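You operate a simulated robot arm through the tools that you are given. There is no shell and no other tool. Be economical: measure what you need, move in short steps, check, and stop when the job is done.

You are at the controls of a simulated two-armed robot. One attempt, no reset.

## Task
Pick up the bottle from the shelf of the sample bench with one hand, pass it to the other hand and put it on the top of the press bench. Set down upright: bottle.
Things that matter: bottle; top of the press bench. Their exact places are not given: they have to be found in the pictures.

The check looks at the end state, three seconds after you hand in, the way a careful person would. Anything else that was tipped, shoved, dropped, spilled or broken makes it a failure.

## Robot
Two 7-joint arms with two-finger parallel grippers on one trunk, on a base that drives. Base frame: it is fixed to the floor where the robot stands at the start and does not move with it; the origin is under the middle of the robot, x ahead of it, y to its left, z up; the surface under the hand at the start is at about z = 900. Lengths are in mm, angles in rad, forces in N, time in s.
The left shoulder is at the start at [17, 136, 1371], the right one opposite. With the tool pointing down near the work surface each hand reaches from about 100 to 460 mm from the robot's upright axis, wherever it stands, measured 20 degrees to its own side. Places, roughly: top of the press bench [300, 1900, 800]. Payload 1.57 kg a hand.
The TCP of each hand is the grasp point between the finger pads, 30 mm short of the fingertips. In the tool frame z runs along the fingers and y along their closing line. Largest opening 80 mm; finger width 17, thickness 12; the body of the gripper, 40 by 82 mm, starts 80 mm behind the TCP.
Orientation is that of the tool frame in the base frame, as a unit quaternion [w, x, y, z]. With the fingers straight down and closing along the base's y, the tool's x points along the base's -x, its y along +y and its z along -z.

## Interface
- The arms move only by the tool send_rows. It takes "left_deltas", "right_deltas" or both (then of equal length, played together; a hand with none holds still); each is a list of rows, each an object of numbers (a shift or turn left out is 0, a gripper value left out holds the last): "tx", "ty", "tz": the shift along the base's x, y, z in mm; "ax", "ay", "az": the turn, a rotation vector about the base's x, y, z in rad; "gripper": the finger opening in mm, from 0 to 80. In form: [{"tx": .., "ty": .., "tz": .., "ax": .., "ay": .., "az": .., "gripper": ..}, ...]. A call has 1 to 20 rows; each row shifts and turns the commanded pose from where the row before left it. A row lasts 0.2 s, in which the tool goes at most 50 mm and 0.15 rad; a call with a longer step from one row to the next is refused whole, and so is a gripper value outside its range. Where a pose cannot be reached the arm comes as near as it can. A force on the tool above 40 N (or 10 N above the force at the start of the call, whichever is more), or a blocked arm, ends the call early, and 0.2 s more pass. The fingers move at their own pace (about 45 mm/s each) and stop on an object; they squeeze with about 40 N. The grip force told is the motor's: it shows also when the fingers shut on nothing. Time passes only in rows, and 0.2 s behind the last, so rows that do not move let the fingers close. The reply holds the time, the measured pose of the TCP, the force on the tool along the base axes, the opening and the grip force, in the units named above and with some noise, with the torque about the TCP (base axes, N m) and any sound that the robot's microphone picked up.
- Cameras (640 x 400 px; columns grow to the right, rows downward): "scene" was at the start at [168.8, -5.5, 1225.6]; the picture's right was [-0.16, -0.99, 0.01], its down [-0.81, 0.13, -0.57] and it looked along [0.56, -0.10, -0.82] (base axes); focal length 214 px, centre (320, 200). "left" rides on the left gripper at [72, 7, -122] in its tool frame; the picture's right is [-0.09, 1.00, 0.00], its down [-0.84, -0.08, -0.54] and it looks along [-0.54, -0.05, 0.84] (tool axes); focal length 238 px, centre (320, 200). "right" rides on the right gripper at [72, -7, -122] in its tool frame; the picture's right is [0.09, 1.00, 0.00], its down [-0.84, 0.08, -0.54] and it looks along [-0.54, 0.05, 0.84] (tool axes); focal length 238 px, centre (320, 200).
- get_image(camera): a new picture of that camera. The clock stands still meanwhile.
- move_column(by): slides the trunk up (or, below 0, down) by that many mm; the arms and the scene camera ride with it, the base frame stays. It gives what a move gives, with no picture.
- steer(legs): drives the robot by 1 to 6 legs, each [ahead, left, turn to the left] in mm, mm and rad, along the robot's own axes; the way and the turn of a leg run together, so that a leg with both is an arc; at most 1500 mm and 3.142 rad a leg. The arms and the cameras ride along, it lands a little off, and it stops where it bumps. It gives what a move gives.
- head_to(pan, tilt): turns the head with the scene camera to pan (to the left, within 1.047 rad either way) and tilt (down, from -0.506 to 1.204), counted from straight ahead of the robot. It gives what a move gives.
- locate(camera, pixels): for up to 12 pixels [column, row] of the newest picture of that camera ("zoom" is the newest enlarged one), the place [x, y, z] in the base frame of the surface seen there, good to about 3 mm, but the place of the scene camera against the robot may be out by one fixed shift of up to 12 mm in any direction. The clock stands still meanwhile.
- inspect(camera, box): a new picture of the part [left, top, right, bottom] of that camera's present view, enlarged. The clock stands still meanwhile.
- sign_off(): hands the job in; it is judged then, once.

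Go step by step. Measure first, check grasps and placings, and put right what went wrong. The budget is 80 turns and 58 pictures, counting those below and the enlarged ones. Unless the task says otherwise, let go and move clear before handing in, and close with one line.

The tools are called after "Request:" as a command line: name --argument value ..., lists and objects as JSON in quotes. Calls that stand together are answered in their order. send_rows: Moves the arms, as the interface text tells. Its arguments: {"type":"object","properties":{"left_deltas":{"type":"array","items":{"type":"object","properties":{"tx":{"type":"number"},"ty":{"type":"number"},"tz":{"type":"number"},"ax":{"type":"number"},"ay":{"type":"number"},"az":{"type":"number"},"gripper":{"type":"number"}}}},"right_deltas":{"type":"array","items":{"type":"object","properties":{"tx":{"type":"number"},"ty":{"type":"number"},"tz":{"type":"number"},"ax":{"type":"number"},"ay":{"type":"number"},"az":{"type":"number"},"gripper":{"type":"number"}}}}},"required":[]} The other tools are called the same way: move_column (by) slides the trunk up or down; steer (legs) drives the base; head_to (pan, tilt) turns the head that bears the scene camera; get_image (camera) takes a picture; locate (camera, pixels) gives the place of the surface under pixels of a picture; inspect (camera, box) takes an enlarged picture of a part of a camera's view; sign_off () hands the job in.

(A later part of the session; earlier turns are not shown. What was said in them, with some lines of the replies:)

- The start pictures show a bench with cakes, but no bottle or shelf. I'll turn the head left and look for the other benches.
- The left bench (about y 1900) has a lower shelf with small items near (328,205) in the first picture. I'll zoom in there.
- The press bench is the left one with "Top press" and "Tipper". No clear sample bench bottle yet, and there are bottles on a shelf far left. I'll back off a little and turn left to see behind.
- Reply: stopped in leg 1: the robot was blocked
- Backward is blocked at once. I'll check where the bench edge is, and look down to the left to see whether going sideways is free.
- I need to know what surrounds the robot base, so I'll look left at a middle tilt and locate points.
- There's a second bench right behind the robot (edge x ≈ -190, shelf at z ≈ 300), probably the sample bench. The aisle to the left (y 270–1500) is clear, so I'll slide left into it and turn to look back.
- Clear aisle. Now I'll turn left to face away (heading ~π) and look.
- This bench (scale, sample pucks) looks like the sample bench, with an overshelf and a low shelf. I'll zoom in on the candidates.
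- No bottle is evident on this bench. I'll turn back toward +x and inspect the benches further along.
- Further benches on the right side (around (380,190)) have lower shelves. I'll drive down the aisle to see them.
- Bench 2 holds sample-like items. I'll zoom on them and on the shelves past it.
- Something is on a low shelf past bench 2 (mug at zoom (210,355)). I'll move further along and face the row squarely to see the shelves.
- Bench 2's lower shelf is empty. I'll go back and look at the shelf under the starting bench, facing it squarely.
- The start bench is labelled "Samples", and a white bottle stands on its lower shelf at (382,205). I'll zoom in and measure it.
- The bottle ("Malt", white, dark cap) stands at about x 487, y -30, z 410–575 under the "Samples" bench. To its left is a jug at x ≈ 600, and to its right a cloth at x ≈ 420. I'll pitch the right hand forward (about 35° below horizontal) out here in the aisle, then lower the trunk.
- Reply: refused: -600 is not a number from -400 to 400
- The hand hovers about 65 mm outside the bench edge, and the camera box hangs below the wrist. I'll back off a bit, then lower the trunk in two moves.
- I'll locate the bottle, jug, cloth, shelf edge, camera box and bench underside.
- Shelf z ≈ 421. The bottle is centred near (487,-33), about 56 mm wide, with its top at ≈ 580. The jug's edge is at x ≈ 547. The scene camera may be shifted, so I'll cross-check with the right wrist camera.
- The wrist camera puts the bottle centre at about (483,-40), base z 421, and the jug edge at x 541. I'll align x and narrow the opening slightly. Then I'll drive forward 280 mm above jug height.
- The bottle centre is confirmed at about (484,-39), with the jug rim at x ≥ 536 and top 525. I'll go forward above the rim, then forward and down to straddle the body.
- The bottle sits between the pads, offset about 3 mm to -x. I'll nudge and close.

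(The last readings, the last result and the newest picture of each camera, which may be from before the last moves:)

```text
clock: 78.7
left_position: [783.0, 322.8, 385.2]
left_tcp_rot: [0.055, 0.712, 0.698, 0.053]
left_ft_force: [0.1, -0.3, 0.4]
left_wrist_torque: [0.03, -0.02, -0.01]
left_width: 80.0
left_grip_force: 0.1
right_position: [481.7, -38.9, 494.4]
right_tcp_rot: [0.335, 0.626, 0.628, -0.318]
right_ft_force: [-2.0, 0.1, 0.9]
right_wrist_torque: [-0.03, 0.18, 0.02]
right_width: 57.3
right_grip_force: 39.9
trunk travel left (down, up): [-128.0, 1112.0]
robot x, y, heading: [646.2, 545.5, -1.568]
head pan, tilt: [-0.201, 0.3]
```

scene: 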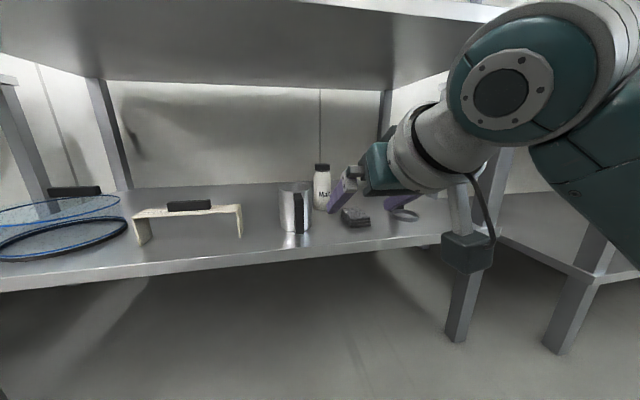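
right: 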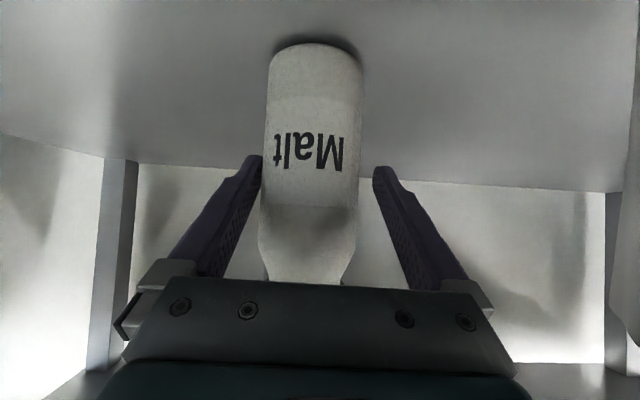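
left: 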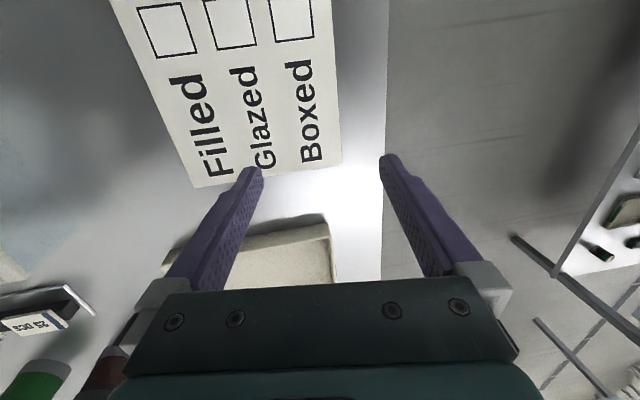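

Gripped (57 mm, 40 N). I'll lift 90 mm and check that it comes along.

Request:
send_rows --right_deltas '[{"tz": 15}, {"tz": 25}, {"tz": 25}, {"tz": 25}, {}]'

Request:
get_image --camera "scene"

```text
clock: 79.9
left_position: [783.8, 322.3, 384.9]
left_tcp_rot: [0.054, 0.713, 0.697, 0.054]
left_ft_force: [0.1, -0.1, 0.3]
left_wrist_torque: [0.01, 0.03, 0.01]
left_width: 80.1
left_grip_force: 0.1
right_position: [479.0, -36.5, 586.1]
right_tcp_rot: [0.334, 0.627, 0.627, -0.318]
right_ft_force: [-0.1, -0.4, -3.0]
right_wrist_torque: [0.01, -0.03, -0.03]
right_width: 57.3
right_grip_force: 39.8
trunk travel left (down, up): [-128.0, 1112.0]
robot x, y, heading: [640.9, 544.8, -1.569]
head pan, tilt: [-0.201, 0.3]
```

```text
24 pictures are left
```

scene: 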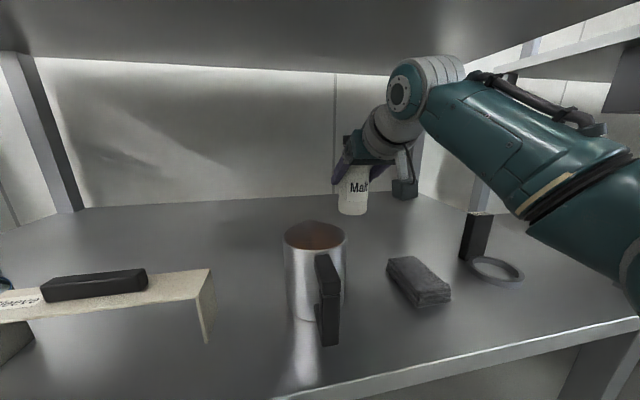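

The bottle is lifted upright. I'll drive straight back out of the bench.

Request:
steer --legs '[[-350, 0, 0]]'

Request:
move_column --by 400

Request:
head_to --pan -0.2 --tilt 0.5

Request:
get_image --camera "scene"

```text
clock: 82.2
left_position: [783.0, 686.9, 385.6]
left_tcp_rot: [0.055, 0.714, 0.696, 0.053]
left_ft_force: [0.8, 0.2, 0.9]
left_wrist_torque: [0.01, -0.01, 0.01]
left_width: 80.1
left_grip_force: 0.0
right_position: [476.5, 327.3, 586.0]
right_tcp_rot: [0.335, 0.627, 0.627, -0.318]
right_ft_force: [-0.7, 1.2, -4.4]
right_wrist_torque: [-0.03, 0.0, -0.03]
right_width: 56.9
right_grip_force: 39.7
trunk travel left (down, up): [-128.0, 1112.0]
robot x, y, heading: [642.4, 910.1, -1.577]
head pan, tilt: [-0.201, 0.3]
```

```text
clock: 86.0
left_position: [782.7, 687.1, 785.8]
left_tcp_rot: [0.056, 0.713, 0.696, 0.054]
left_ft_force: [-0.5, 0.0, -0.3]
left_wrist_torque: [-0.01, 0.01, 0.02]
left_width: 79.8
left_grip_force: 0.2
right_position: [476.7, 329.2, 985.6]
right_tcp_rot: [0.334, 0.628, 0.626, -0.318]
right_ft_force: [-0.7, -0.5, -3.0]
right_wrist_torque: [0.03, -0.04, -0.01]
right_width: 57.4
right_grip_force: 40.2
trunk travel left (down, up): [-528.0, 712.0]
robot x, y, heading: [642.9, 908.1, -1.575]
head pan, tilt: [-0.201, 0.3]
```

```text
clock: 86.8
left_position: [784.3, 687.9, 785.6]
left_tcp_rot: [0.056, 0.714, 0.696, 0.054]
left_ft_force: [-0.5, -0.6, 0.4]
left_wrist_torque: [0.03, 0.01, 0.0]
left_width: 80.1
left_grip_force: 0.0
right_position: [477.0, 329.4, 984.9]
right_tcp_rot: [0.335, 0.628, 0.626, -0.319]
right_ft_force: [-0.3, -0.9, -3.4]
right_wrist_torque: [-0.01, 0.0, 0.01]
right_width: 57.0
right_grip_force: 40.0
trunk travel left (down, up): [-528.0, 712.0]
robot x, y, heading: [644.4, 911.5, -1.574]
head pan, tilt: [-0.201, 0.499]
```

```text
23 pictures are left
```

scene: 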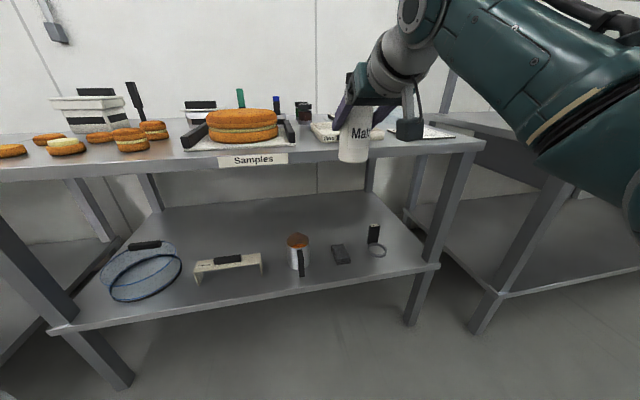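

Out and clear. For the handover I'll bring the bottle in front of the robot, lower, with the right hand yawed inward. At the same time I'll raise the left hand so it can come down on the cap from above.

Request:
send_rows --right_deltas '[{"ty": 15, "tx": 14.7, "tz": -21, "az": 0.06}, {"ty": 15, "tx": 14.7, "tz": -21, "az": 0.06}, {"ty": 15, "tx": 14.7, "tz": -21, "az": 0.06}, {"ty": 15, "tx": 14.7, "tz": -21, "az": 0.06}, {"ty": 15, "tx": 14.7, "tz": -21, "az": 0.06}, {"ty": 15, "tx": 14.7, "tz": -21, "az": 0.06}, {"ty": 15, "tx": 14.7, "tz": -21, "az": 0.06}, {"ty": 15, "tx": 14.7, "tz": -21, "az": 0.06}, {"ty": 15, "tx": 14.7, "tz": -21, "az": 0.06}, {"ty": 15, "tx": 14.7, "tz": -21, "az": 0.06}, {}]' --left_deltas '[{"tz": 20}, {"tz": 20}, {"tz": 20}, {"tz": 20}, {"tz": 20}, {"tz": 20}, {"tz": 20}, {"tz": 20}, {"tz": 20}, {"tz": 20}, {}]'

Request:
head_to --pan 0.0 --tilt 0.8

Request:
get_image --camera "scene"

```text
clock: 87.4
left_position: [829.4, 689.9, 799.3]
left_tcp_rot: [0.106, 0.719, 0.678, 0.107]
left_ft_force: [0.2, 0.1, 0.4]
left_wrist_torque: [0.03, 0.0, 0.02]
left_width: 79.8
left_grip_force: 0.0
left hand out of reach, approached as far as the arm can: row 2
right_position: [499.9, 353.4, 948.3]
right_tcp_rot: [0.349, 0.596, 0.658, -0.3]
right_ft_force: [0.4, 0.7, -3.7]
right_wrist_torque: [0.03, 0.01, -0.02]
right_width: 57.2
right_grip_force: 40.3
trunk travel left (down, up): [-528.0, 712.0]
robot x, y, heading: [644.5, 908.7, -1.573]
head pan, tilt: [-0.201, 0.499]
stopped in row 2 (left hand): the arm was blocked; the commanded pose is now the measured one
```

```text
clock: 88.2
left_position: [829.0, 691.1, 798.4]
left_tcp_rot: [0.107, 0.719, 0.679, 0.107]
left_ft_force: [0.3, 0.6, 0.0]
left_wrist_torque: [0.0, -0.03, -0.04]
left_width: 79.9
left_grip_force: 0.1
right_position: [499.5, 354.0, 948.5]
right_tcp_rot: [0.35, 0.596, 0.658, -0.301]
right_ft_force: [-0.3, 0.3, -3.2]
right_wrist_torque: [0.04, 0.01, 0.01]
right_width: 57.2
right_grip_force: 40.1
trunk travel left (down, up): [-528.0, 712.0]
robot x, y, heading: [646.5, 907.1, -1.574]
head pan, tilt: [0.0, 0.799]
```

```text
22 pictures are left
```

scene: 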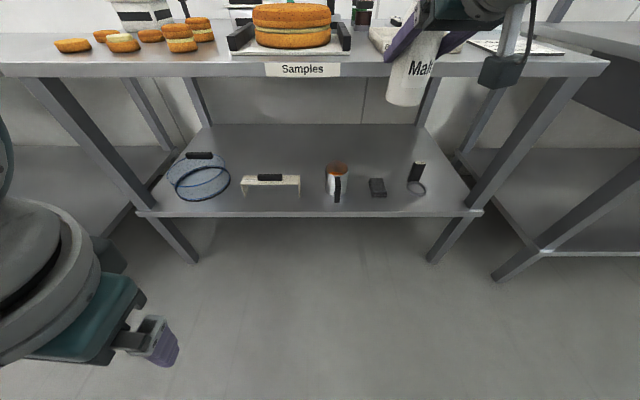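

The left arm is too folded to rise there. I'll lower the handover point instead, straighten the left hand and extend it slightly forward.

Request:
send_rows --right_deltas '[{"ty": 15.3, "tx": 12.6, "tz": -22.8, "az": 0.05}, {"ty": 15.3, "tx": 12.6, "tz": -22.8, "az": 0.05}, {"ty": 15.3, "tx": 12.6, "tz": -22.8, "az": 0.05}, {"ty": 15.3, "tx": 12.6, "tz": -22.8, "az": 0.05}, {"ty": 15.3, "tx": 12.6, "tz": -22.8, "az": 0.05}, {"ty": 15.3, "tx": 12.6, "tz": -22.8, "az": 0.05}, {"ty": 15.3, "tx": 12.6, "tz": -22.8, "az": 0.05}, {"ty": 15.3, "tx": 12.6, "tz": -22.8, "az": 0.05}, {"ty": 15.3, "tx": 12.6, "tz": -22.8, "az": 0.05}, {"ty": 15.3, "tx": 12.6, "tz": -22.8, "az": 0.05}, {}]' --left_deltas '[{"ty": -10, "tz": -5, "ay": 0.03}, {"ty": -10, "tz": -5, "ay": 0.03}, {"ty": -10, "tz": -5, "ay": 0.03}, {"ty": -10, "tz": -5, "ay": 0.03}, {"ty": -10, "ay": 0.03}, {"ty": -10, "ay": 0.03}, {"ty": -10, "ay": 0.03}, {"ty": -10, "ay": 0.03}, {"ty": -10, "ay": 0.03}, {"ty": -10, "ay": 0.03}, {}]'

```text
clock: 90.6
left_position: [825.3, 590.7, 778.7]
left_tcp_rot: [0.0, 0.726, 0.688, -0.006]
left_ft_force: [0.7, 0.6, -0.1]
left_wrist_torque: [-0.01, -0.02, -0.05]
left_width: 80.1
left_grip_force: 0.2
right_position: [627.3, 508.1, 720.1]
right_tcp_rot: [0.413, 0.414, 0.785, -0.206]
right_ft_force: [0.5, -0.6, -4.3]
right_wrist_torque: [0.01, 0.03, -0.02]
right_width: 57.3
right_grip_force: 40.0
trunk travel left (down, up): [-528.0, 712.0]
robot x, y, heading: [642.6, 909.0, -1.573]
head pan, tilt: [0.0, 0.799]
```

Both arms followed. I'll raise the left hand forward, still off to the side, and look.

Request:
send_rows --left_deltas '[{"ty": -16, "tz": 12, "tx": -4}, {"ty": -16, "tz": 18, "tx": -4}, {"ty": -16, "tz": 18, "tx": -4}, {"ty": -16, "tz": 18, "tx": -4}, {"ty": -16, "tz": 18, "tx": -4}, {"tz": 18, "tx": -4}, {}]'

Request:
get_image --camera "scene"

Request:
get_image --camera "left"

```text
clock: 92.2
left_position: [807.6, 509.5, 878.6]
left_tcp_rot: [0.005, 0.722, 0.692, -0.001]
left_ft_force: [-0.2, -0.3, -0.3]
left_wrist_torque: [-0.03, 0.03, 0.01]
left_width: 80.0
left_grip_force: 0.0
right_position: [627.0, 509.3, 718.8]
right_tcp_rot: [0.412, 0.416, 0.784, -0.206]
right_ft_force: [-0.1, -0.1, -3.2]
right_wrist_torque: [0.0, -0.01, 0.02]
right_width: 57.3
right_grip_force: 40.0
trunk travel left (down, up): [-528.0, 712.0]
robot x, y, heading: [644.6, 906.7, -1.568]
head pan, tilt: [0.0, 0.799]
```

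```text
21 pictures are left
```

scene: 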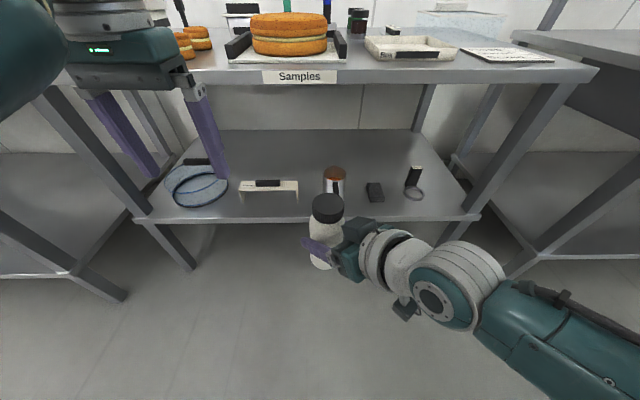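

```text
20 pictures are left
```

left: 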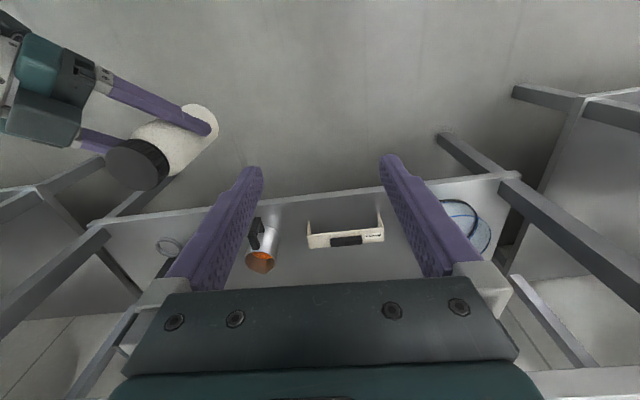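

Request:
locate --camera "left" --pixels '[[128, 168], [108, 165], [148, 160], [128, 148], [127, 186], [160, 180]]'

```text
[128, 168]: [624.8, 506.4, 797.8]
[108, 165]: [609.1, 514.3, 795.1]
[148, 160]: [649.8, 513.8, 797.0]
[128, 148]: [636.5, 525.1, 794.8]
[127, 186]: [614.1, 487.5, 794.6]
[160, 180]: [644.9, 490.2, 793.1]
```

The cap top is centred near (629,507,797). I'll move the left hand over it at the current height and check.

Request:
send_rows --left_deltas '[{"tx": -36}, {"tx": -36}, {"tx": -36}, {"tx": -36}, {"tx": -34, "ty": -2}, {}]'

Request:
get_image --camera "left"

Request:
get_image --camera "scene"

```text
clock: 93.6
left_position: [625.4, 502.6, 878.2]
left_tcp_rot: [0.001, 0.723, 0.69, -0.003]
left_ft_force: [0.5, 0.5, 1.2]
left_wrist_torque: [0.01, 0.02, 0.04]
left_width: 79.9
left_grip_force: 0.1
right_position: [627.4, 508.5, 720.2]
right_tcp_rot: [0.413, 0.415, 0.784, -0.205]
right_ft_force: [-1.0, -0.1, -3.3]
right_wrist_torque: [-0.01, 0.02, 0.0]
right_width: 57.4
right_grip_force: 40.0
trunk travel left (down, up): [-528.0, 712.0]
robot x, y, heading: [643.7, 911.2, -1.57]
head pan, tilt: [0.0, 0.799]
```

```text
19 pictures are left
```

left: 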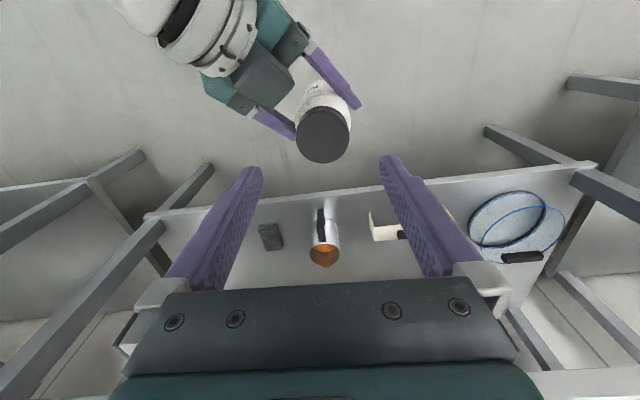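

```text
18 pictures are left
```

scene: 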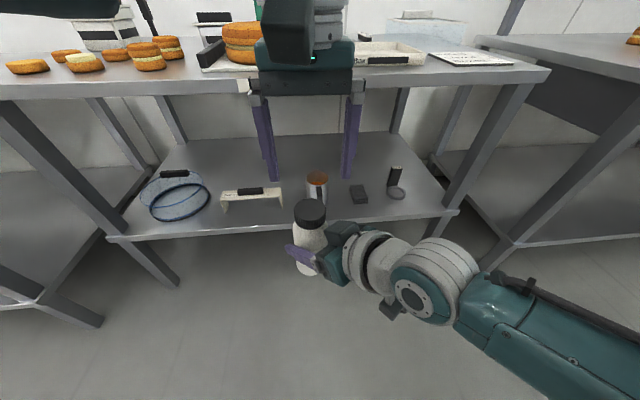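

Request:
locate --camera "left" --pixels '[[324, 132], [299, 130], [348, 132], [324, 112], [322, 157]]'

```text
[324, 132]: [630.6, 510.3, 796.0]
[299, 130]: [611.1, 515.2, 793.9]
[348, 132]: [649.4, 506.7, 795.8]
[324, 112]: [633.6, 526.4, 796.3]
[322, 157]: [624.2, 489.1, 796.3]
```

The cap centre is (629.5, 508) and its top is at 796. I'll centre, descend to TCP z ≈ 797, and close on the cap.

Request:
send_rows --left_deltas '[{"tx": 4, "ty": 6, "tz": -5}, {"tz": -19}, {"tz": -19}, {"tz": -19}, {"tz": -18}, {}, {"gripper": 32}, {"gripper": 32}, {"gripper": 32}, {"gripper": 32}, {"gripper": 32}]'

Request:
get_image --camera "scene"

```text
clock: 96.0
left_position: [639.1, 504.6, 800.5]
left_tcp_rot: [0.008, 0.719, 0.695, -0.008]
left_ft_force: [-24.9, -8.4, -3.8]
left_wrist_torque: [-0.37, 0.41, 0.33]
left_width: 54.8
left_grip_force: 12.8
right_position: [630.4, 510.2, 720.9]
right_tcp_rot: [0.414, 0.412, 0.785, -0.203]
right_ft_force: [25.4, 8.2, 1.4]
right_wrist_torque: [-0.41, 1.59, -0.08]
right_width: 57.4
right_grip_force: 40.1
trunk travel left (down, up): [-528.0, 712.0]
robot x, y, heading: [646.1, 915.2, -1.575]
head pan, tilt: [0.0, 0.799]
```

```text
17 pictures are left
```

scene: 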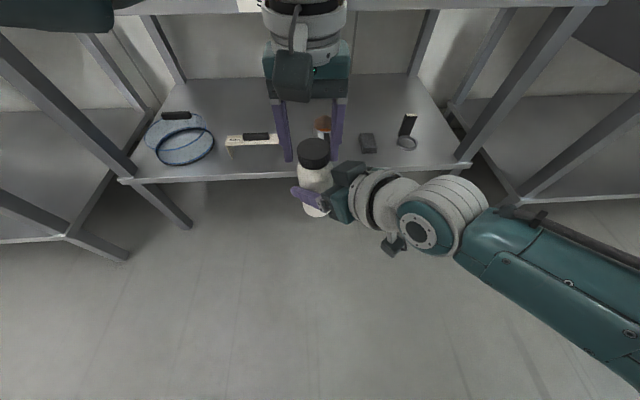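

The left -x finger touched first: the left TCP is at x 639 against the cap's 630. I'll shift it -8 mm in x and +4 in y and let the fingers finish closing.

Request:
send_rows --left_deltas '[{"tx": -4, "ty": 2, "gripper": 32}, {"tx": -4, "ty": 2, "gripper": 32}, {"gripper": 32}, {"gripper": 32}]'

```text
clock: 97.0
left_position: [632.2, 507.4, 801.5]
left_tcp_rot: [0.011, 0.718, 0.696, -0.005]
left_ft_force: [-13.5, -9.1, 1.5]
left_wrist_torque: [-0.04, 0.54, 0.11]
left_width: 47.2
left_grip_force: 31.4
right_position: [627.0, 510.0, 719.7]
right_tcp_rot: [0.412, 0.414, 0.785, -0.205]
right_ft_force: [13.2, 9.9, -4.7]
right_wrist_torque: [-0.76, 0.54, -0.05]
right_width: 57.6
right_grip_force: 40.3
trunk travel left (down, up): [-528.0, 712.0]
robot x, y, heading: [644.2, 910.5, -1.579]
head pan, tilt: [0.0, 0.799]
```

Request:
send_rows --left_deltas '[{"tx": -3, "ty": -3, "gripper": 32}, {"tx": -2, "gripper": 32}, {"gripper": 32}, {"gripper": 32}]'

Request:
get_image --camera "left"

```text
clock: 98.0
left_position: [625.9, 507.3, 801.1]
left_tcp_rot: [0.012, 0.721, 0.693, -0.001]
left_ft_force: [21.4, -11.4, 5.3]
left_wrist_torque: [-0.78, -1.06, 0.01]
left_width: 46.7
left_grip_force: 40.0
right_position: [624.3, 508.1, 718.5]
right_tcp_rot: [0.41, 0.417, 0.785, -0.206]
right_ft_force: [-23.3, 10.9, -7.1]
right_wrist_torque: [-0.15, -0.76, -0.01]
right_width: 57.0
right_grip_force: 39.9
trunk travel left (down, up): [-528.0, 712.0]
robot x, y, heading: [646.1, 911.7, -1.573]
head pan, tilt: [0.0, 0.799]
```

```text
16 pictures are left
```

left: 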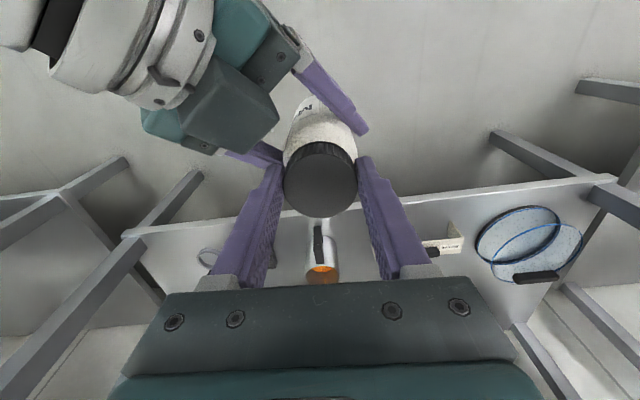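

Now a firm grip (46.7 mm, 40 N) on the cap. I'll relieve the sideways strain, then open the right hand.

Request:
send_rows --left_deltas '[{"tx": 2.5, "ty": -2, "gripper": 32}, {"gripper": 32}, {"gripper": 32}]'

Request:
send_rows --right_deltas '[{"gripper": 62}, {"gripper": 70}, {"gripper": 78}, {"gripper": 78}]'

```text
clock: 98.8
left_position: [625.5, 507.6, 799.7]
left_tcp_rot: [0.007, 0.722, 0.692, -0.002]
left_ft_force: [21.7, 4.0, 14.5]
left_wrist_torque: [0.08, -1.2, 0.35]
left_width: 46.4
left_grip_force: 39.7
right_position: [624.9, 508.6, 717.2]
right_tcp_rot: [0.41, 0.416, 0.785, -0.205]
right_ft_force: [-21.9, -3.3, -17.5]
right_wrist_torque: [0.22, -0.59, -0.37]
right_width: 56.7
right_grip_force: 40.1
trunk travel left (down, up): [-528.0, 712.0]
robot x, y, heading: [644.3, 911.4, -1.57]
head pan, tilt: [0.0, 0.799]
```

```text
clock: 99.8
left_position: [623.9, 509.0, 799.1]
left_tcp_rot: [0.004, 0.722, 0.692, -0.004]
left_ft_force: [0.2, 0.8, 0.6]
left_wrist_torque: [0.0, 0.0, -0.01]
left_width: 46.6
left_grip_force: 40.0
right_position: [627.3, 508.3, 721.1]
right_tcp_rot: [0.414, 0.415, 0.784, -0.205]
right_ft_force: [-0.3, -1.3, 0.3]
right_wrist_torque: [0.01, -0.03, 0.02]
right_width: 78.3
right_grip_force: 0.0
trunk travel left (down, up): [-528.0, 712.0]
robot x, y, heading: [646.0, 915.0, -1.57]
head pan, tilt: [0.0, 0.799]
```

The left force shows almost no weight, so I'll check with a picture before withdrawing.

Request:
inspect --camera "scene" --box '[220, 60, 460, 260]'

```text
2.00 times, centred on (340, 160) of scene
```

zoom: 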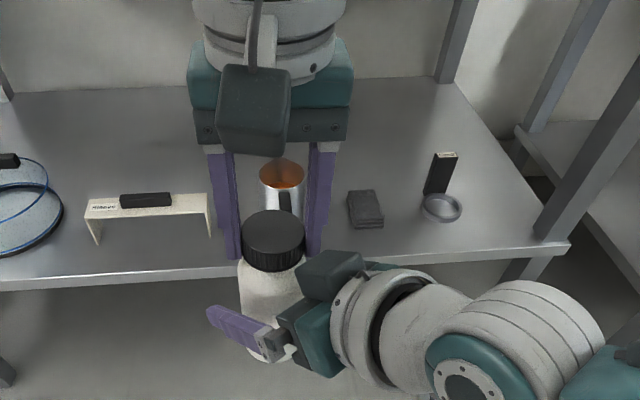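

The cap is held in the left hand. I'll withdraw the right hand horizontally back along its fingers, then out to the right.

Request:
send_rows --right_deltas '[{"tx": -12, "ty": 16.5, "tz": -2}, {"tx": -12, "ty": 16.5, "tz": -2}, {"tx": -12, "ty": 16.5, "tz": -2}, {"tx": -12, "ty": 16.5}, {"tx": -12, "ty": 16.5}, {"tx": -25}, {"tx": -25}, {"tx": -25}, {"tx": -25}, {}]'

Request:
get_image --camera "scene"

```text
clock: 102.0
left_position: [623.6, 509.5, 799.4]
left_tcp_rot: [0.003, 0.722, 0.692, -0.003]
left_ft_force: [0.5, -0.1, -0.2]
left_wrist_torque: [0.0, 0.01, -0.03]
left_width: 46.2
left_grip_force: 39.9
right_position: [467.6, 591.4, 714.7]
right_tcp_rot: [0.412, 0.415, 0.785, -0.204]
right_ft_force: [0.3, -1.3, 0.5]
right_wrist_torque: [0.03, 0.02, -0.03]
right_width: 78.0
right_grip_force: 0.1
trunk travel left (down, up): [-528.0, 712.0]
robot x, y, heading: [644.2, 909.2, -1.57]
head pan, tilt: [0.0, 0.799]
```

```text
14 pictures are left
```

scene: 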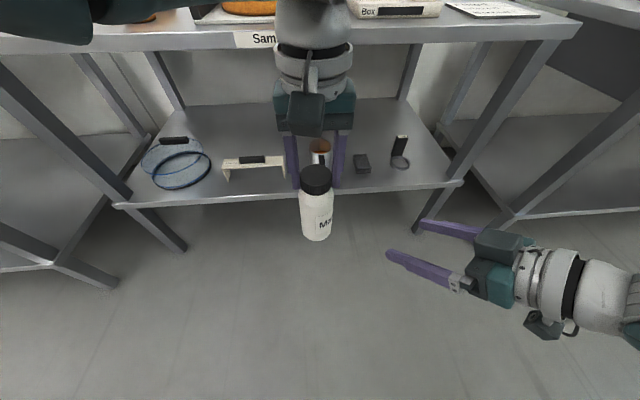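

The bottle hangs upright from the left hand and the right hand is clear. I'll raise the trunk, turn round to the press bench, and look.

Request:
move_column --by 260

Request:
steer --legs '[[0, 0, 1.57], [0, 0, 1.57]]'

Request:
head_to --pan 0.0 --tilt 0.55

Request:
get_image --camera "scene"

```text
clock: 104.6
left_position: [622.8, 508.4, 1060.0]
left_tcp_rot: [0.004, 0.723, 0.691, -0.004]
left_ft_force: [-0.1, -0.2, -3.0]
left_wrist_torque: [-0.03, 0.03, 0.01]
left_width: 46.4
left_grip_force: 39.7
right_position: [467.3, 589.5, 975.2]
right_tcp_rot: [0.413, 0.415, 0.784, -0.206]
right_ft_force: [-1.0, 0.6, 0.0]
right_wrist_torque: [-0.01, 0.03, 0.02]
right_width: 77.9
right_grip_force: 0.0
trunk travel left (down, up): [-788.0, 452.0]
robot x, y, heading: [650.0, 915.3, -1.572]
head pan, tilt: [0.0, 0.799]
```

```text
clock: 112.7
left_position: [655.7, 1311.8, 1059.7]
left_tcp_rot: [0.004, -0.701, 0.713, 0.004]
left_ft_force: [-0.3, 0.2, -2.7]
left_wrist_torque: [-0.02, -0.02, 0.05]
left_width: 46.5
left_grip_force: 39.9
right_position: [812.5, 1237.4, 975.3]
right_tcp_rot: [-0.2, 0.79, -0.404, -0.416]
right_ft_force: [-0.3, 0.7, 0.9]
right_wrist_torque: [-0.02, 0.03, -0.02]
right_width: 78.2
right_grip_force: 0.2
trunk travel left (down, up): [-788.0, 452.0]
robot x, y, heading: [646.9, 912.5, 1.595]
head pan, tilt: [0.0, 0.799]
```

```text
clock: 113.5
left_position: [652.0, 1314.4, 1061.7]
left_tcp_rot: [0.005, -0.703, 0.711, 0.006]
left_ft_force: [0.0, 0.8, -2.6]
left_wrist_torque: [-0.04, 0.01, 0.02]
left_width: 46.6
left_grip_force: 40.1
right_position: [813.3, 1237.1, 973.7]
right_tcp_rot: [-0.2, 0.79, -0.404, -0.415]
right_ft_force: [-0.1, 0.0, 0.7]
right_wrist_torque: [-0.02, -0.05, 0.0]
right_width: 78.0
right_grip_force: 0.0
trunk travel left (down, up): [-788.0, 452.0]
robot x, y, heading: [643.1, 908.2, 1.599]
head pan, tilt: [0.0, 0.55]
```

```text
13 pictures are left
```

scene: 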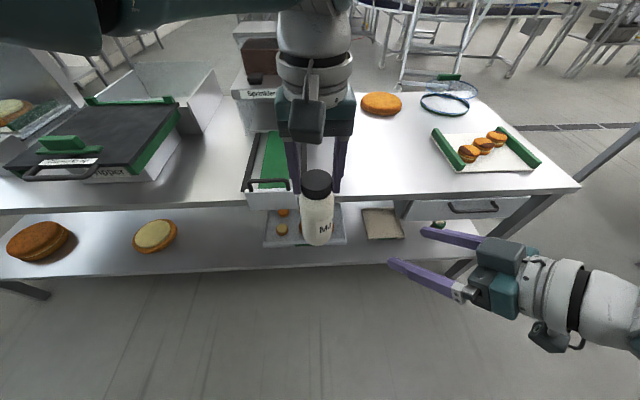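

Weight is now on the left hand. The press bench top has a free area near (385,165). I'll measure it and its neighbours.

Request:
locate --camera "scene" --pixels '[[385, 165], [385, 193], [410, 180], [400, 140], [455, 172], [440, 140], [380, 112], [262, 195], [288, 188], [340, 195], [450, 110], [317, 178]]'

```text
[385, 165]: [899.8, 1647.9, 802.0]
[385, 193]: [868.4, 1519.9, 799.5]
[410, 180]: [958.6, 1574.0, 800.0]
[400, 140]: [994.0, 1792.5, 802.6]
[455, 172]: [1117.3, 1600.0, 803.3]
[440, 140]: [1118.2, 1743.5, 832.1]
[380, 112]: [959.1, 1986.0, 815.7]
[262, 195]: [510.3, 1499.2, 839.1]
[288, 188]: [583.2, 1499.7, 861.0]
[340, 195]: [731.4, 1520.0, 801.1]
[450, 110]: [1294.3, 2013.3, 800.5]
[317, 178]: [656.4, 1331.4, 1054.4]
```

The top is at z 800 with its front edge at y ≈ 1510. A clear spot is (920, 1630). I'll drive there with the bottle bottom at about 905, then look.

Request:
steer --legs '[[0, 0, -0.028], [0, -257, 0], [300, 0, 0]]'

Request:
get_image --camera "left"

Request:
get_image --camera "scene"

```text
clock: 117.4
left_position: [931.4, 1612.7, 1062.2]
left_tcp_rot: [0.005, -0.69, 0.723, 0.008]
left_ft_force: [0.1, 0.6, -3.4]
left_wrist_torque: [-0.02, 0.0, 0.04]
left_width: 46.5
left_grip_force: 40.2
right_position: [1090.7, 1527.2, 974.6]
right_tcp_rot: [-0.207, 0.782, -0.419, -0.412]
right_ft_force: [-0.5, 0.5, -0.6]
right_wrist_torque: [0.01, 0.0, -0.02]
right_width: 77.9
right_grip_force: 0.0
trunk travel left (down, up): [-788.0, 452.0]
robot x, y, heading: [907.5, 1208.1, 1.561]
head pan, tilt: [0.0, 0.55]
```

```text
12 pictures are left
```

left: 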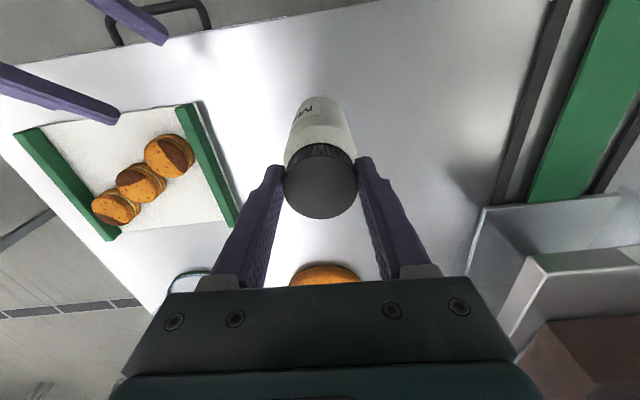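

```text
11 pictures are left
```

scene: 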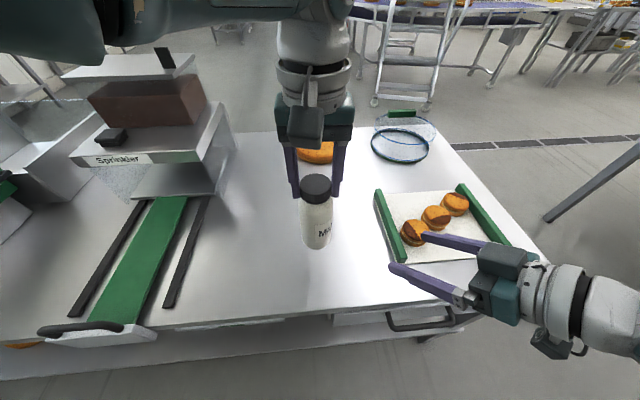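

The spot is clear all round. I'll check the bottle's tilt before lowering.

Request:
inspect --camera "scene" --box '[270, 150, 370, 260]'

Request:
locate --camera "scene" --pixels '[[316, 192], [316, 210], [316, 225], [316, 242], [302, 215], [331, 215], [304, 240], [328, 240]]'

```text
3.64 times, centred on (320, 205) of scene
```

zoom: 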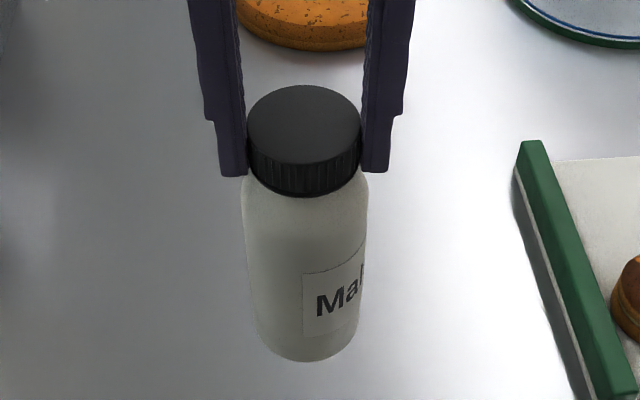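

```text
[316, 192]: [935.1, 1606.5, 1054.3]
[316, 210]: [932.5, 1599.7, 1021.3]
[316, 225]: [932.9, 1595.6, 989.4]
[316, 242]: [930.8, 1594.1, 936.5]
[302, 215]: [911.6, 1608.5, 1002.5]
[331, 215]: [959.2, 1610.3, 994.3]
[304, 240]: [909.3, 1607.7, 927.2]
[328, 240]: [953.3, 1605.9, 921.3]
```

The bottle is nearly vertical. I'll lower with the left arm: 95 mm first, then feel for contact.

Request:
send_rows --left_deltas '[{"tz": -19}, {"tz": -19}, {"tz": -19}, {"tz": -19}, {"tz": -17}, {}]'

Request:
send_rows --left_deltas '[{"tz": -3}, {"tz": -3}, {"tz": -2}, {}]'

```text
clock: 119.0
left_position: [895.7, 1617.8, 1016.8]
left_tcp_rot: [-0.008, 0.708, -0.706, -0.021]
left_ft_force: [-0.1, 0.2, -3.6]
left_wrist_torque: [-0.04, 0.02, 0.0]
left_width: 46.9
left_grip_force: 39.7
left hand out of reach, approached as far as the arm can: row 1, 2, 3, 4, 5
right_position: [1089.8, 1526.3, 974.3]
right_tcp_rot: [-0.207, 0.782, -0.419, -0.412]
right_ft_force: [0.0, -0.4, -1.0]
right_wrist_torque: [0.03, 0.01, 0.0]
right_width: 77.9
right_grip_force: 0.1
trunk travel left (down, up): [-788.0, 452.0]
robot x, y, heading: [911.5, 1207.5, 1.559]
head pan, tilt: [0.0, 0.55]
stopped in row 6 (left hand): the arm was blocked; the commanded pose is now the measured one
```

```text
clock: 120.0
left_position: [896.7, 1614.2, 1008.6]
left_tcp_rot: [0.007, -0.706, 0.708, 0.02]
left_ft_force: [-0.4, 0.0, -2.3]
left_wrist_torque: [-0.02, -0.02, 0.0]
left_width: 46.4
left_grip_force: 39.6
right_position: [1090.3, 1526.8, 974.2]
right_tcp_rot: [-0.207, 0.782, -0.419, -0.412]
right_ft_force: [0.1, -1.0, -0.7]
right_wrist_torque: [0.0, -0.01, -0.02]
right_width: 78.1
right_grip_force: 0.0
trunk travel left (down, up): [-788.0, 452.0]
robot x, y, heading: [914.2, 1208.9, 1.558]
head pan, tilt: [0.0, 0.55]
```

The arm reaches its limit there, so I'll use the trunk for the rest. Bottle bottom ≈ 855, and the right hand stays well above the tray.

Request:
move_column --by -44

Request:
inspect --camera "scene" --box '[250, 130, 410, 270]'

```text
clock: 120.9
left_position: [896.4, 1614.2, 964.4]
left_tcp_rot: [0.007, -0.706, 0.708, 0.019]
left_ft_force: [0.2, 0.2, -2.4]
left_wrist_torque: [-0.03, 0.01, 0.0]
left_width: 46.6
left_grip_force: 40.2
right_position: [1090.4, 1527.9, 930.5]
right_tcp_rot: [-0.209, 0.781, -0.42, -0.412]
right_ft_force: [-0.2, 0.7, -0.7]
right_wrist_torque: [-0.01, -0.02, 0.01]
right_width: 78.0
right_grip_force: 0.0
trunk travel left (down, up): [-744.0, 496.0]
robot x, y, heading: [909.6, 1205.0, 1.562]
head pan, tilt: [0.0, 0.55]
```

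```text
2.86 times, centred on (330, 200) of scene
```

zoom: 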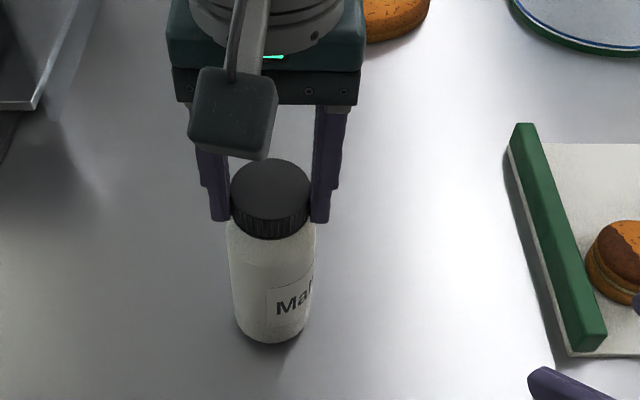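

Close to contact. I'll lower by the trunk in small steps, watching the left vertical force.

Request:
move_column --by -5

Request:
move_column --by -3

```text
clock: 121.4
left_position: [896.3, 1615.8, 960.8]
left_tcp_rot: [0.006, -0.706, 0.708, 0.021]
left_ft_force: [0.1, -0.3, -3.4]
left_wrist_torque: [-0.03, -0.04, -0.03]
left_width: 46.5
left_grip_force: 40.2
right_position: [1089.3, 1527.0, 925.4]
right_tcp_rot: [-0.207, 0.782, -0.419, -0.411]
right_ft_force: [-0.7, 0.1, -0.9]
right_wrist_torque: [-0.03, 0.02, 0.06]
right_width: 78.1
right_grip_force: 0.0
trunk travel left (down, up): [-739.0, 501.0]
robot x, y, heading: [909.2, 1209.7, 1.555]
head pan, tilt: [0.0, 0.55]
```

```text
clock: 121.9
left_position: [895.2, 1615.2, 956.8]
left_tcp_rot: [0.007, -0.706, 0.708, 0.021]
left_ft_force: [0.1, -2.7, 4.0]
left_wrist_torque: [-0.55, -0.03, -0.05]
left_width: 46.5
left_grip_force: 40.1
right_position: [1090.2, 1525.7, 922.3]
right_tcp_rot: [-0.206, 0.783, -0.419, -0.412]
right_ft_force: [0.0, -0.5, -0.3]
right_wrist_torque: [-0.02, 0.0, -0.01]
right_width: 78.0
right_grip_force: 0.0
trunk travel left (down, up): [-736.0, 504.0]
robot x, y, heading: [913.8, 1209.5, 1.561]
head pan, tilt: [0.0, 0.55]
```

Contact (Fz rose from -3 to +4) on one edge, only about 2° of lean. I'll settle it 1 mm more, then open the left fingers gently.

Request:
move_column --by -1

Request:
send_rows --left_deltas '[{"gripper": 46}, {"gripper": 49}, {"gripper": 54}, {"gripper": 62}, {"gripper": 72}, {}]'

Request:
inspect --camera "scene" --box '[250, 130, 410, 270]'

```text
clock: 122.4
left_position: [895.7, 1615.0, 958.6]
left_tcp_rot: [-0.008, 0.707, -0.707, -0.019]
left_ft_force: [-1.9, -5.3, 14.1]
left_wrist_torque: [-1.11, -0.07, -0.13]
left_width: 46.8
left_grip_force: 40.3
right_position: [1089.9, 1526.9, 923.0]
right_tcp_rot: [-0.207, 0.782, -0.419, -0.412]
right_ft_force: [0.5, 0.1, 0.2]
right_wrist_torque: [0.0, 0.01, 0.01]
right_width: 78.0
right_grip_force: 0.1
trunk travel left (down, up): [-735.0, 505.0]
robot x, y, heading: [910.7, 1210.4, 1.555]
head pan, tilt: [0.0, 0.55]
```

```text
clock: 123.8
left_position: [894.2, 1616.6, 957.8]
left_tcp_rot: [-0.008, 0.707, -0.706, -0.021]
left_ft_force: [-0.2, -1.4, -0.5]
left_wrist_torque: [0.0, -0.01, 0.04]
left_width: 72.1
left_grip_force: 0.1
right_position: [1090.5, 1527.5, 922.7]
right_tcp_rot: [-0.208, 0.782, -0.419, -0.412]
right_ft_force: [-0.7, 0.7, 0.8]
right_wrist_torque: [0.03, -0.02, 0.03]
right_width: 78.1
right_grip_force: 0.0
trunk travel left (down, up): [-735.0, 505.0]
robot x, y, heading: [911.3, 1206.7, 1.56]
head pan, tilt: [0.0, 0.55]
```

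```text
2.86 times, centred on (330, 200) of scene
```

zoom: 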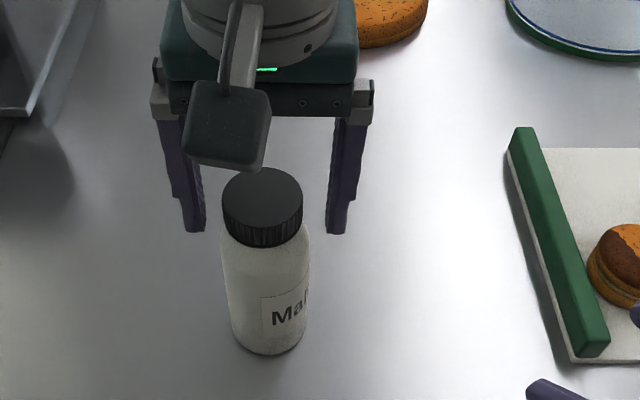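

The bottle stands free and upright between the open fingers. I'll raise the trunk straight up, back off, and check.

Request:
move_column --by 130

Request:
steer --legs '[[-250, 0, 0]]'

Request:
get_image --camera "scene"

```text
clock: 125.4
left_position: [893.8, 1616.9, 1087.3]
left_tcp_rot: [-0.008, 0.708, -0.706, -0.02]
left_ft_force: [-0.2, -0.9, 0.1]
left_wrist_torque: [0.0, 0.0, 0.0]
left_width: 72.0
left_grip_force: 0.0
right_position: [1089.9, 1526.9, 1051.4]
right_tcp_rot: [-0.208, 0.782, -0.419, -0.412]
right_ft_force: [0.0, -0.2, -1.0]
right_wrist_torque: [-0.03, -0.03, -0.03]
right_width: 77.9
right_grip_force: 0.1
trunk travel left (down, up): [-865.0, 375.0]
robot x, y, heading: [910.3, 1207.9, 1.561]
head pan, tilt: [0.0, 0.55]
```

```text
clock: 127.2
left_position: [890.7, 1368.8, 1086.6]
left_tcp_rot: [-0.008, 0.709, -0.705, -0.021]
left_ft_force: [0.5, -0.3, -0.1]
left_wrist_torque: [-0.01, -0.01, 0.0]
left_width: 72.0
left_grip_force: 0.0
right_position: [1086.2, 1280.1, 1053.1]
right_tcp_rot: [-0.208, 0.782, -0.418, -0.413]
right_ft_force: [-0.7, 0.0, -0.1]
right_wrist_torque: [0.0, -0.02, 0.03]
right_width: 77.8
right_grip_force: 0.0
trunk travel left (down, up): [-865.0, 375.0]
robot x, y, heading: [909.6, 957.9, 1.559]
head pan, tilt: [0.0, 0.55]
```

```text
7 pictures are left
```

scene: 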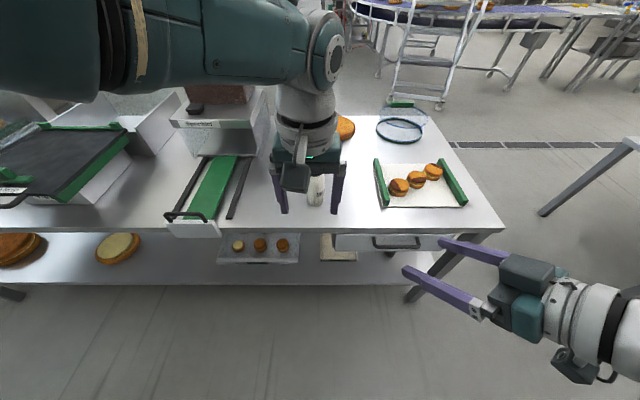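

The bottle stands upright at (316,190) on the press bench, both hands are clear, and nothing else has moved. Handing in.

Request:
sign_off

```text
The job is handed in.
```

The bottle was taken from the sample bench's lower shelf with the right hand, passed to the left hand, and now stands upright on top of the press bench, with nothing else disturbed.
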